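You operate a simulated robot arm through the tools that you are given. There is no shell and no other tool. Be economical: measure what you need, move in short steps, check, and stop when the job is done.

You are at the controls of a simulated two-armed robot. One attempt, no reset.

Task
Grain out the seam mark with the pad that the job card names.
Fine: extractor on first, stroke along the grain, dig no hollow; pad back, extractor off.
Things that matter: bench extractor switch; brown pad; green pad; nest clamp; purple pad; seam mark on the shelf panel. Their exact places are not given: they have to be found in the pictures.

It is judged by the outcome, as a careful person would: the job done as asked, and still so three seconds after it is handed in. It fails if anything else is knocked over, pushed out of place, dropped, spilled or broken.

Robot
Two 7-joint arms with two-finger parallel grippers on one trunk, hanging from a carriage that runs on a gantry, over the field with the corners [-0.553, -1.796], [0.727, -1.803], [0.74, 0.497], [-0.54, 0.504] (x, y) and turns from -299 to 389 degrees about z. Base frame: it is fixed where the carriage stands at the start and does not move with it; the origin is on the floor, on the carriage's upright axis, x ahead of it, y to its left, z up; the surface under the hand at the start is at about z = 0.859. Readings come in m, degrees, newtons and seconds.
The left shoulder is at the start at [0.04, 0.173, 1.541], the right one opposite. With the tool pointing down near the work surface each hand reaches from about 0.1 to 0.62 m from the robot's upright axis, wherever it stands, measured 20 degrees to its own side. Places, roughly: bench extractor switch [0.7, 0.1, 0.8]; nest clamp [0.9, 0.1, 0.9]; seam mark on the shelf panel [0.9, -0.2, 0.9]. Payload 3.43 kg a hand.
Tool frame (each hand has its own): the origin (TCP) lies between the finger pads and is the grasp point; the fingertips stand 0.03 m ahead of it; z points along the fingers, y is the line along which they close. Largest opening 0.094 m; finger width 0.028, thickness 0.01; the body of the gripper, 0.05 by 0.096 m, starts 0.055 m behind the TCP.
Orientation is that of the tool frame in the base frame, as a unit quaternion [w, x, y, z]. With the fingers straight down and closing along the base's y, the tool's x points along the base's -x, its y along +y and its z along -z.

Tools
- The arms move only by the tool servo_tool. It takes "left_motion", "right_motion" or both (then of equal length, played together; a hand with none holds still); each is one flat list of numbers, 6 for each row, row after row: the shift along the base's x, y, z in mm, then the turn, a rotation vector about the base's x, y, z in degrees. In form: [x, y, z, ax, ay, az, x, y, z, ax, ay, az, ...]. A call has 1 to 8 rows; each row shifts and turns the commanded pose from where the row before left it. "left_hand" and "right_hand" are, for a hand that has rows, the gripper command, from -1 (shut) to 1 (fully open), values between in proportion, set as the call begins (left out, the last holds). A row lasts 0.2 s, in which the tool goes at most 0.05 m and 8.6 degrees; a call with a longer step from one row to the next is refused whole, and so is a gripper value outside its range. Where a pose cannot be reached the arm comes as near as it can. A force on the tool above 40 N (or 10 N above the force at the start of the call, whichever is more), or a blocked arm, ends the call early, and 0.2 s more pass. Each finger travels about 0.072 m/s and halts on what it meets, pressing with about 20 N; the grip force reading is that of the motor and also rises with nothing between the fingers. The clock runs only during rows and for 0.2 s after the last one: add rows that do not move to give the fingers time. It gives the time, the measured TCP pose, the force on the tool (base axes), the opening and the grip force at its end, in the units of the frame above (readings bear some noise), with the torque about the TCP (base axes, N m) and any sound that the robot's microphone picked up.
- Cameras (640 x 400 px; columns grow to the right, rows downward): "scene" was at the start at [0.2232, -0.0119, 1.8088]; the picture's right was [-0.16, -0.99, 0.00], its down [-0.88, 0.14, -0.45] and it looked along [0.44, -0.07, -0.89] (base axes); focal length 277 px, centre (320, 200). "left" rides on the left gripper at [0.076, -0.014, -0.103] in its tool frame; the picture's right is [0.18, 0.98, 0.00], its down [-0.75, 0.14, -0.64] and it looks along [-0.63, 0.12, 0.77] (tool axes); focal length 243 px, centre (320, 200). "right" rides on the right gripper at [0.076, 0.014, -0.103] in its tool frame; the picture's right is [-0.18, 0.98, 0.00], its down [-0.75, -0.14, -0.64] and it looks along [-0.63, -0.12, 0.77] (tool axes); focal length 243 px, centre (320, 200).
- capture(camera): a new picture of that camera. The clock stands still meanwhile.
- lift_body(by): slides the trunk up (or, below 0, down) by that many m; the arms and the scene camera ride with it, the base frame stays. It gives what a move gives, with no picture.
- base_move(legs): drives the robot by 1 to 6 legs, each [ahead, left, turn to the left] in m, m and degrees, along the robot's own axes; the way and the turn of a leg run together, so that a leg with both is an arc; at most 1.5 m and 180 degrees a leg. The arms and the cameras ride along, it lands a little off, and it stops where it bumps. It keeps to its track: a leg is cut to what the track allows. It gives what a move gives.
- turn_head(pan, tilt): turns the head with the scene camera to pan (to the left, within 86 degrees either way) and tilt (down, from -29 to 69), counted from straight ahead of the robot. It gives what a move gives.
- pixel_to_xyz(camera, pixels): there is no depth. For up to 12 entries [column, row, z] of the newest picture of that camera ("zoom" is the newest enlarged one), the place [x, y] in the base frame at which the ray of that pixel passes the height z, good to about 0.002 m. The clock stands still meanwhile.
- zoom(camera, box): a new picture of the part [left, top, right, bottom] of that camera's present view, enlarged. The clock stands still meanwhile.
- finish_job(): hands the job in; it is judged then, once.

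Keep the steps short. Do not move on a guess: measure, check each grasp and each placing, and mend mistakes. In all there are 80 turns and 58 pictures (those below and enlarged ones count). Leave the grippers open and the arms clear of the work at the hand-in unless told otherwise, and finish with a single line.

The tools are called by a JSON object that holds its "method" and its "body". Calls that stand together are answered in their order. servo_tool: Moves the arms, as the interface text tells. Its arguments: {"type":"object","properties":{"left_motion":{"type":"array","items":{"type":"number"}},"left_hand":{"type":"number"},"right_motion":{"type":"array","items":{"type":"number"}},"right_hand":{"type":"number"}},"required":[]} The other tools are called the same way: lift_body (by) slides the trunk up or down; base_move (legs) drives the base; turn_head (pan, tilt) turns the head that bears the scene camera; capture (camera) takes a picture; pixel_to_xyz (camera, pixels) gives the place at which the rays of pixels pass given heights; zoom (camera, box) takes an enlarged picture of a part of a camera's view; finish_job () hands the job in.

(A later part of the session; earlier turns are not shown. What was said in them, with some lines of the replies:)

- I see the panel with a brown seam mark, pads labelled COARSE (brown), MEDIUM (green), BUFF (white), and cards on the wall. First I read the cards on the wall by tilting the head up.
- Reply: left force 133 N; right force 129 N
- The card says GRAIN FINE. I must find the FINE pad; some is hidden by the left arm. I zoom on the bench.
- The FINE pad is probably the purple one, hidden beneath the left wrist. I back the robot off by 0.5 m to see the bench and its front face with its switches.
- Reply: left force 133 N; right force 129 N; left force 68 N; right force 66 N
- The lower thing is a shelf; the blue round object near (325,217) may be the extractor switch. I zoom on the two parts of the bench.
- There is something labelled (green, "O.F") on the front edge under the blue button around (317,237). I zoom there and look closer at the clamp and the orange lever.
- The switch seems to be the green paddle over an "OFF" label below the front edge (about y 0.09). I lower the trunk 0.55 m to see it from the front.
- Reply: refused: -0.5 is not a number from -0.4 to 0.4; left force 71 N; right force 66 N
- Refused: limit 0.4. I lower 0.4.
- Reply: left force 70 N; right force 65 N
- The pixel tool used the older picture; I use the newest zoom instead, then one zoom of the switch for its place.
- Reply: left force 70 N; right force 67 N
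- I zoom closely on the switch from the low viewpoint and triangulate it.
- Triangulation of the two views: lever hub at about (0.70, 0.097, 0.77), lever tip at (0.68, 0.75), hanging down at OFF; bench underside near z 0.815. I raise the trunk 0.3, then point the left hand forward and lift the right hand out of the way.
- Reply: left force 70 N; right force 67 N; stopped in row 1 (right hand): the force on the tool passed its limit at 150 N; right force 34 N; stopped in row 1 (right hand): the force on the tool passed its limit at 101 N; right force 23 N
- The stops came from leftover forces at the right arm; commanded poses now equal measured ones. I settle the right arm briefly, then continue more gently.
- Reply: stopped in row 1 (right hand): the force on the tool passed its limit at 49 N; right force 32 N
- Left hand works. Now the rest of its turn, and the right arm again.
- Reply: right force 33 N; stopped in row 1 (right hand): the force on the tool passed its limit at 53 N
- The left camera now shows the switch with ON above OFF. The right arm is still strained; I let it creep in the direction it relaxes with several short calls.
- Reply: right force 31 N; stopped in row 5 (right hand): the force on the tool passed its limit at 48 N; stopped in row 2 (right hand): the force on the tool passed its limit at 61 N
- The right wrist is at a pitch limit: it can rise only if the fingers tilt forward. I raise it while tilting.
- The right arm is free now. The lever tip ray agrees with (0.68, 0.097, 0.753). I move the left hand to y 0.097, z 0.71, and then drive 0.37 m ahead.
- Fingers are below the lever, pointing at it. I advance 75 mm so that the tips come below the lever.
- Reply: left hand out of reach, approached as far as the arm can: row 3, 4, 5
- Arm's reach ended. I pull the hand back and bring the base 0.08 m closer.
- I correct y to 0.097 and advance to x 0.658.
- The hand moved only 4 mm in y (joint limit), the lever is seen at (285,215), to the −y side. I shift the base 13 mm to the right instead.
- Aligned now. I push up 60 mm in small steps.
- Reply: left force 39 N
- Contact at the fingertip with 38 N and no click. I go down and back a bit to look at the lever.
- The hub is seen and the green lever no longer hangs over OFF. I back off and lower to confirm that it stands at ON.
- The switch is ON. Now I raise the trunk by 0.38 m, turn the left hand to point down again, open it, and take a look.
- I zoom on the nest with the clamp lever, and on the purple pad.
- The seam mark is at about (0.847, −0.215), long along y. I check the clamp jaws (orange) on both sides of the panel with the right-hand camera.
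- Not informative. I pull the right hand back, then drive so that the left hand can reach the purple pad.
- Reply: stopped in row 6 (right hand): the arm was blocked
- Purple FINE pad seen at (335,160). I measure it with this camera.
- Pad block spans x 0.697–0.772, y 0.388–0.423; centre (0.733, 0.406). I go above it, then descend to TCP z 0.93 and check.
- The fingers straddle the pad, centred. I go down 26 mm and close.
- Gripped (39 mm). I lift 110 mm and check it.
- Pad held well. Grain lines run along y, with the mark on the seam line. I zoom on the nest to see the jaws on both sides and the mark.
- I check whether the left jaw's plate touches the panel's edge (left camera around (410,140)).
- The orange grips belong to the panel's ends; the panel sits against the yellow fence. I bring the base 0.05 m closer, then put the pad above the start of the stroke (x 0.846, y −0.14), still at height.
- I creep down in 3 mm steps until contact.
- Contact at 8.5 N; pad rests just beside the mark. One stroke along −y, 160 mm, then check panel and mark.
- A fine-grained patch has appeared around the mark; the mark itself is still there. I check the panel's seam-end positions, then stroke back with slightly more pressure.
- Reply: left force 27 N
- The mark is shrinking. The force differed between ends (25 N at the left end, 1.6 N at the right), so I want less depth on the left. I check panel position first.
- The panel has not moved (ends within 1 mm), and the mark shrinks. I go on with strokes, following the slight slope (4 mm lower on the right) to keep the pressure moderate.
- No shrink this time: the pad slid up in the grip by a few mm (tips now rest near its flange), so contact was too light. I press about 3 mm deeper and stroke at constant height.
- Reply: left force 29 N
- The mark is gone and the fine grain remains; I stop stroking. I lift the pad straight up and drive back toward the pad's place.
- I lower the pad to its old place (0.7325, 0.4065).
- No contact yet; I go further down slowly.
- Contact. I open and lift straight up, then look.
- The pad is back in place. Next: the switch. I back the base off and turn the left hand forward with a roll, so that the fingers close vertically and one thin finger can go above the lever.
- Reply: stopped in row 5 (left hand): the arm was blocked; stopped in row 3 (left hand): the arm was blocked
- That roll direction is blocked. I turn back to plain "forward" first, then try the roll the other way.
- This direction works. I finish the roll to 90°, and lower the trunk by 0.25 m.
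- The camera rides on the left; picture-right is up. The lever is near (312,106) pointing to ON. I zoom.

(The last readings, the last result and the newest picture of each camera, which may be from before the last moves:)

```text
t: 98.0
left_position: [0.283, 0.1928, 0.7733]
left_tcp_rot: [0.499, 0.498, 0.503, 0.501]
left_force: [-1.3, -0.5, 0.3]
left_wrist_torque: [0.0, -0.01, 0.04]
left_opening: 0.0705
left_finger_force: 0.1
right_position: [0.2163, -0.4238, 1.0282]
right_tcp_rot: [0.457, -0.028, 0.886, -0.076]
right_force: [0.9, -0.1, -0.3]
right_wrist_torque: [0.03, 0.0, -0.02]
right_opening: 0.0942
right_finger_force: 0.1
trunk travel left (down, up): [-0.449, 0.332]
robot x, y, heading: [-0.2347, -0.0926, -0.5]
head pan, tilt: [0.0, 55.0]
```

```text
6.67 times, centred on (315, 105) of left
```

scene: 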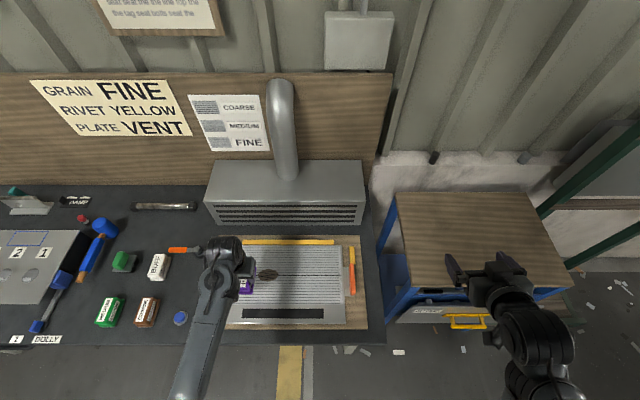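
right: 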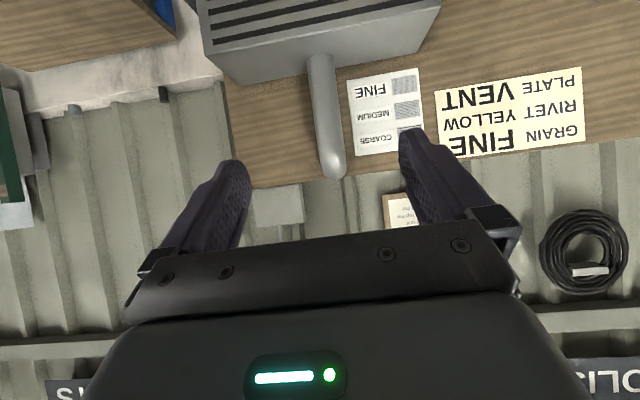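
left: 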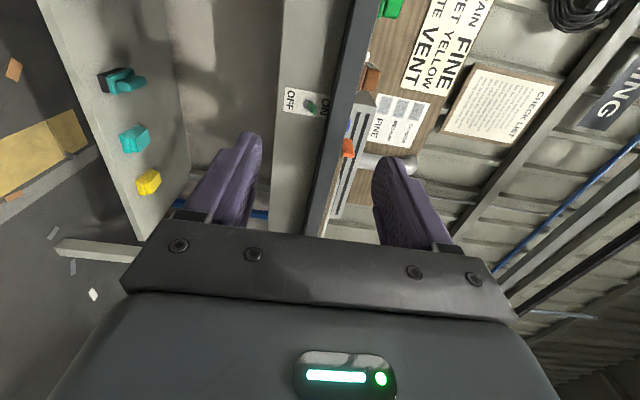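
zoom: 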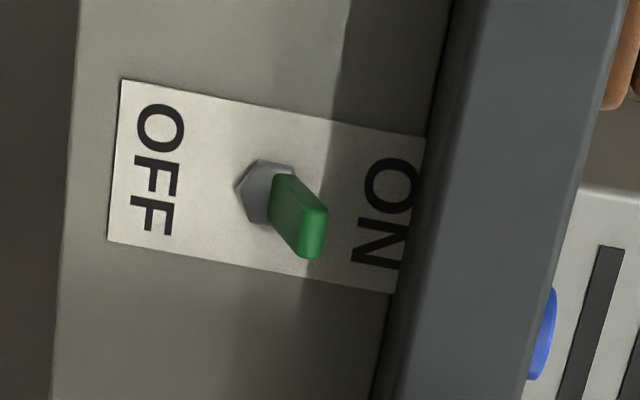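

From this ray geometry: hub z≈0.766, lever tip at about (0.67, 0.097, 0.783), bench underside ≈0.805–0.815. I plan the upper finger's inner face at 0.791, opening 0.05, TCP z 0.766. First I drive to tips just before the bench edge.

{"method": "base_move", "body": {"legs": [[0, -0.096, 0], [0.29, 0, 0]]}}

{"method": "servo_tool", "body": {"left_motion": [0, 0, -4, 0, 0, 0, 0, 0, -3, 0, 0, 0, 0, 0, 0, 0, 0, 0], "left_hand": 0.064}}

{"method": "capture", "body": {"camera": "left"}}

```text
t: 100.7
left_position: [0.5838, 0.0968, 0.7735]
left_tcp_rot: [0.498, 0.497, 0.504, 0.501]
left_force: [-0.1, 0.0, 0.4]
left_wrist_torque: [0.01, 0.02, 0.01]
left_opening: 0.0705
left_finger_force: 0.0
right_position: [0.5185, -0.5196, 1.029]
right_tcp_rot: [0.458, -0.029, 0.885, -0.076]
right_force: [-0.1, -0.2, -0.4]
right_wrist_torque: [0.02, -0.02, 0.0]
right_opening: 0.0942
right_finger_force: 0.1
trunk travel left (down, up): [-0.449, 0.332]
robot x, y, heading: [0.0659, -0.1909, -0.2]
head pan, tilt: [0.0, 55.0]
```

```text
t: 101.5
left_position: [0.5823, 0.0971, 0.7664]
left_tcp_rot: [0.498, 0.498, 0.504, 0.5]
left_force: [-0.3, -0.2, 0.4]
left_wrist_torque: [0.03, -0.02, 0.0]
left_opening: 0.0501
left_finger_force: 0.1
right_position: [0.517, -0.5207, 1.0277]
right_tcp_rot: [0.458, -0.029, 0.885, -0.076]
right_force: [0.2, -0.8, -0.4]
right_wrist_torque: [0.01, -0.04, 0.02]
right_opening: 0.0941
right_finger_force: 0.1
trunk travel left (down, up): [-0.449, 0.332]
robot x, y, heading: [0.0658, -0.1865, -0.1]
head pan, tilt: [0.0, 55.0]
```

```text
7 pictures are left
```

left: 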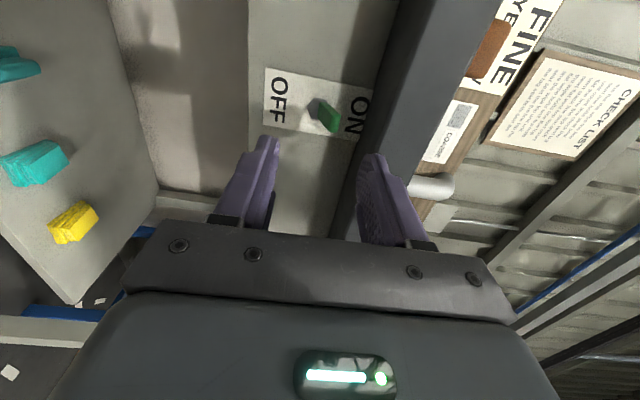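

The dark boundary seen is the apron/underside joint, giving an underside of ≈0.817; lever tip at 0.783. So a finger at 0.796–0.806 fits. I raise 5 mm and advance 66 mm.

{"method": "servo_tool", "body": {"left_motion": [0, 0, 5, 0, 0, 0, 15, 0, 0, 0, 0, 0, 17, 0, 0, 0, 0, 0, 17, 0, 0, 0, 0, 0, 12, 0, 0, 0, 0, 0, 5, 0, 0, 0, 0, 0, 0, 0, 0, 0, 0, 0]}}

{"method": "capture", "body": {"camera": "left"}}

```text
t: 103.1
left_position: [0.6459, 0.097, 0.7697]
left_tcp_rot: [0.499, 0.498, 0.504, 0.499]
left_force: [-9.7, -1.6, 3.7]
left_wrist_torque: [0.0, -0.42, -0.16]
left_opening: 0.0524
left_finger_force: 2.0
right_position: [0.5165, -0.5206, 1.0278]
right_tcp_rot: [0.457, -0.029, 0.886, -0.076]
right_force: [0.7, 0.3, -0.2]
right_wrist_torque: [0.03, -0.05, 0.01]
right_opening: 0.0939
right_finger_force: 0.1
trunk travel left (down, up): [-0.449, 0.332]
robot x, y, heading: [0.0657, -0.1927, -0.1]
head pan, tilt: [0.0, 55.0]
```

```text
6 pictures are left
```

left: 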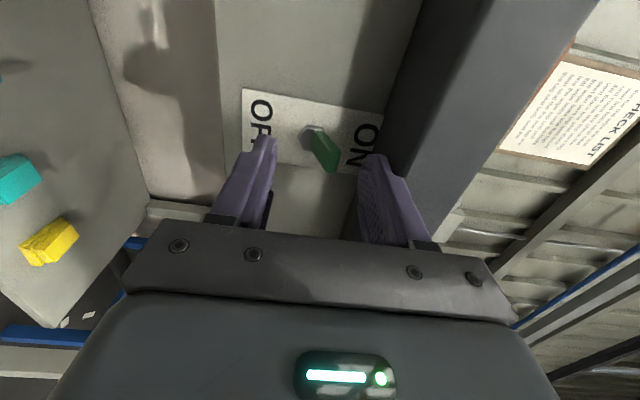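

The upper finger touches the lever's end from the front (9.7 N). I back 6 mm, go up 5 mm, and advance again.

{"method": "servo_tool", "body": {"left_motion": [-8, 0, 0, 0, 0, 0, 0, 0, 6, 0, 0, 0, 6, 0, 0, 0, 0, 0, 6, 0, 0, 0, 0, 0, 3, 0, 0, 0, 0, 0, 0, 0, 0, 0, 0, 0]}}

```text
t: 104.5
left_position: [0.6462, 0.099, 0.7719]
left_tcp_rot: [0.496, 0.499, 0.506, 0.499]
left_force: [-28.9, -0.1, 9.5]
left_wrist_torque: [-0.11, -1.15, -0.38]
left_opening: 0.0546
left_finger_force: 3.9
right_position: [0.5126, -0.5204, 1.0267]
right_tcp_rot: [0.456, -0.029, 0.886, -0.076]
right_force: [-0.5, 0.2, 0.4]
right_wrist_torque: [-0.01, -0.02, -0.03]
right_opening: 0.0941
right_finger_force: 0.0
trunk travel left (down, up): [-0.449, 0.332]
robot x, y, heading: [0.0646, -0.1906, 0.1]
head pan, tilt: [0.0, 55.0]
stopped in row 6 (left hand): the force on the tool passed its limit at 41 N (the readings are from after the stop); the commanded pose is now the measured one
```

Contact again at the upper finger, about 13 mm to the −y side of its middle. I zoom to see what it touches.

{"method": "zoom", "body": {"camera": "left", "box": [280, 100, 420, 200]}}

```text
4.00 times, centred on (350, 150) of left
```

zoom: 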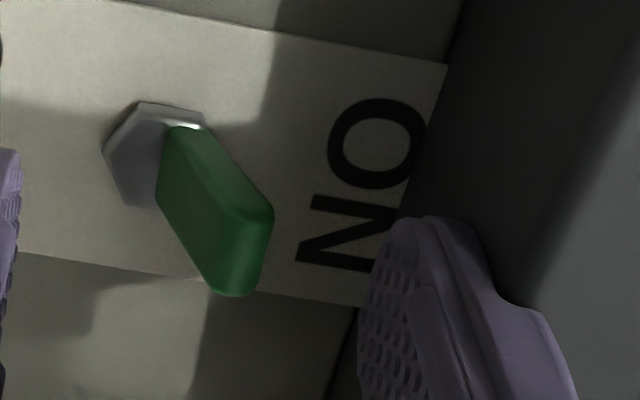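

The upper finger is above the lever and its tip only touches the wall. I back 4 mm and move down 60 mm to press the lever to OFF.

{"method": "servo_tool", "body": {"left_motion": [-4, -3, 0, 0, 0, 0, 0, 0, -6, 0, 0, 0, 0, 0, -9, 0, 0, 0, 0, 0, -9, 0, 0, 0, 0, 0, -9, 0, 0, 0, 0, 0, -9, 0, 0, 0, 0, 0, -9, 0, 0, 0, 0, 0, -9, 0, 0, 0]}}

```text
t: 106.4
left_position: [0.6523, 0.0953, 0.7245]
left_tcp_rot: [0.503, 0.493, 0.496, 0.508]
left_force: [-17.4, -1.6, 25.4]
left_wrist_torque: [0.12, -1.32, -0.17]
left_opening: 0.0647
left_finger_force: 12.7
right_position: [0.5167, -0.5192, 1.0275]
right_tcp_rot: [0.456, -0.03, 0.886, -0.075]
right_force: [-0.5, 0.3, 0.2]
right_wrist_torque: [0.0, 0.01, -0.02]
right_opening: 0.0939
right_finger_force: 0.0
trunk travel left (down, up): [-0.449, 0.332]
robot x, y, heading: [0.0624, -0.189, -0.0]
head pan, tilt: [0.0, 55.0]
stopped in row 8 (left hand): the force on the tool passed its limit at 42 N (the readings are from after the stop); the commanded pose is now the measured one
```

The finger is now about hub height. I release upward slightly, retreat, and look.

{"method": "servo_tool", "body": {"left_motion": [-2, 0, 5, 0, 0, 0, -20, 0, 2, 0, 0, 0, -30, 0, 0, 0, 0, 0, -40, 0, 0, 0, 0, 0, -40, 0, 0, 0, 0, 0]}}

{"method": "zoom", "body": {"camera": "left", "box": [250, 60, 410, 160]}}

```text
t: 107.6
left_position: [0.5183, 0.0961, 0.7258]
left_tcp_rot: [0.502, 0.495, 0.499, 0.504]
left_force: [-0.1, 0.7, 0.0]
left_wrist_torque: [0.01, 0.0, 0.0]
left_opening: 0.05
left_finger_force: 0.0
right_position: [0.5169, -0.5199, 1.0293]
right_tcp_rot: [0.457, -0.03, 0.886, -0.075]
right_force: [0.6, 0.3, 0.1]
right_wrist_torque: [0.03, -0.02, -0.01]
right_opening: 0.0942
right_finger_force: 0.0
trunk travel left (down, up): [-0.449, 0.332]
robot x, y, heading: [0.0621, -0.1882, -0.1]
head pan, tilt: [0.0, 55.0]
```

```text
4.00 times, centred on (330, 110) of left
```

zoom: 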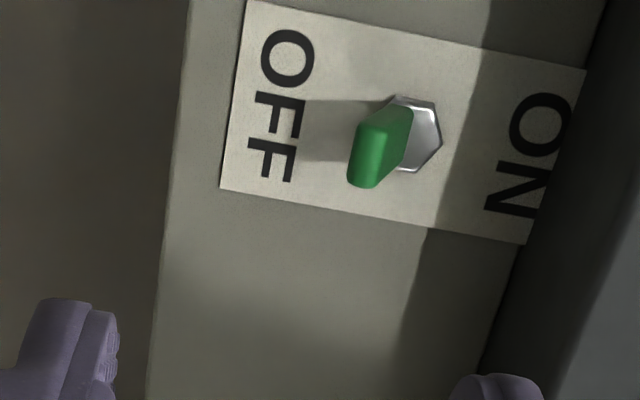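

The lever is at OFF. I back the robot away, open the hand, raise the trunk and take a last look at the bench.

{"method": "base_move", "body": {"legs": [[-0.4, 0, 0]]}}

{"method": "servo_tool", "body": {"left_motion": [0, 0, 0, 0, 0, 0, 0, 0, 0, 0, 0, 0, 0, 0, 0, 0, 0, 0], "left_hand": 1}}

{"method": "lift_body", "body": {"by": 0.2}}

{"method": "turn_head", "body": {"pan": 10, "tilt": 40}}

{"method": "zoom", "body": {"camera": "scene", "box": [150, 100, 470, 300]}}

```text
t: 110.0
left_position: [0.1255, 0.096, 0.7267]
left_tcp_rot: [0.503, 0.496, 0.498, 0.503]
left_force: [0.1, -0.1, -0.7]
left_wrist_torque: [-0.01, 0.03, 0.02]
left_opening: 0.05
left_finger_force: 0.1
right_position: [0.1192, -0.5194, 1.0274]
right_tcp_rot: [0.458, -0.029, 0.885, -0.076]
right_force: [-0.4, 0.5, 0.6]
right_wrist_torque: [0.01, 0.01, 0.0]
right_opening: 0.094
right_finger_force: 0.0
trunk travel left (down, up): [-0.449, 0.332]
robot x, y, heading: [-0.3312, -0.1883, -0.4]
head pan, tilt: [0.0, 55.0]
```

```text
t: 110.8
left_position: [0.1259, 0.0956, 0.7277]
left_tcp_rot: [0.504, 0.495, 0.498, 0.503]
left_force: [-0.9, -0.3, -0.6]
left_wrist_torque: [-0.01, -0.04, 0.02]
left_opening: 0.0939
left_finger_force: 0.0
right_position: [0.12, -0.5198, 1.0287]
right_tcp_rot: [0.457, -0.028, 0.886, -0.077]
right_force: [-0.7, -0.4, -0.1]
right_wrist_torque: [0.0, -0.02, 0.02]
right_opening: 0.094
right_finger_force: 0.0
trunk travel left (down, up): [-0.449, 0.332]
robot x, y, heading: [-0.3339, -0.1871, -0.3]
head pan, tilt: [0.0, 55.0]
```

```text
t: 113.0
left_position: [0.1253, 0.0958, 0.9276]
left_tcp_rot: [0.503, 0.496, 0.498, 0.504]
left_force: [0.2, -0.1, 0.0]
left_wrist_torque: [0.0, 0.0, 0.02]
left_opening: 0.0941
left_finger_force: 0.1
right_position: [0.1203, -0.5203, 1.2277]
right_tcp_rot: [0.457, -0.028, 0.886, -0.076]
right_force: [0.6, 0.4, 0.5]
right_wrist_torque: [0.01, 0.0, -0.01]
right_opening: 0.0938
right_finger_force: 0.0
trunk travel left (down, up): [-0.649, 0.132]
robot x, y, heading: [-0.3303, -0.1885, -0.6]
head pan, tilt: [0.0, 55.0]
```

```text
t: 113.8
left_position: [0.1259, 0.096, 0.9274]
left_tcp_rot: [0.502, 0.497, 0.498, 0.503]
left_force: [0.1, 1.3, 0.0]
left_wrist_torque: [-0.03, -0.02, 0.0]
left_opening: 0.094
left_finger_force: 0.1
right_position: [0.121, -0.5199, 1.2272]
right_tcp_rot: [0.458, -0.029, 0.885, -0.076]
right_force: [0.6, -0.3, -0.2]
right_wrist_torque: [0.01, -0.01, 0.0]
right_opening: 0.094
right_finger_force: 0.0
trunk travel left (down, up): [-0.649, 0.132]
robot x, y, heading: [-0.3293, -0.1873, -0.2]
head pan, tilt: [10.0, 40.0]
```

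```text
2.00 times, centred on (310, 200) of scene
```

zoom: 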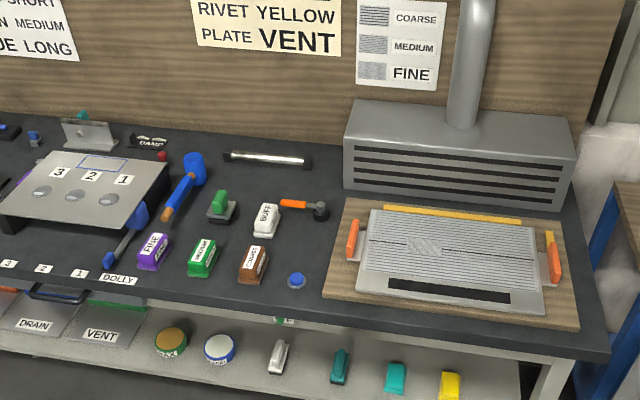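

All in order: mark gone, FINE pad back in its row, switch OFF, nothing displaced. I hand in.

{"method": "finish_job", "body": {}}

```text
The job is handed in.
```

The seam mark is grained out along the grain with the purple FINE pad the job card named; the pad is back in its place, the extractor was switched on first and is off again, nothing else looks displaced in the last picture, and the job is handed in.
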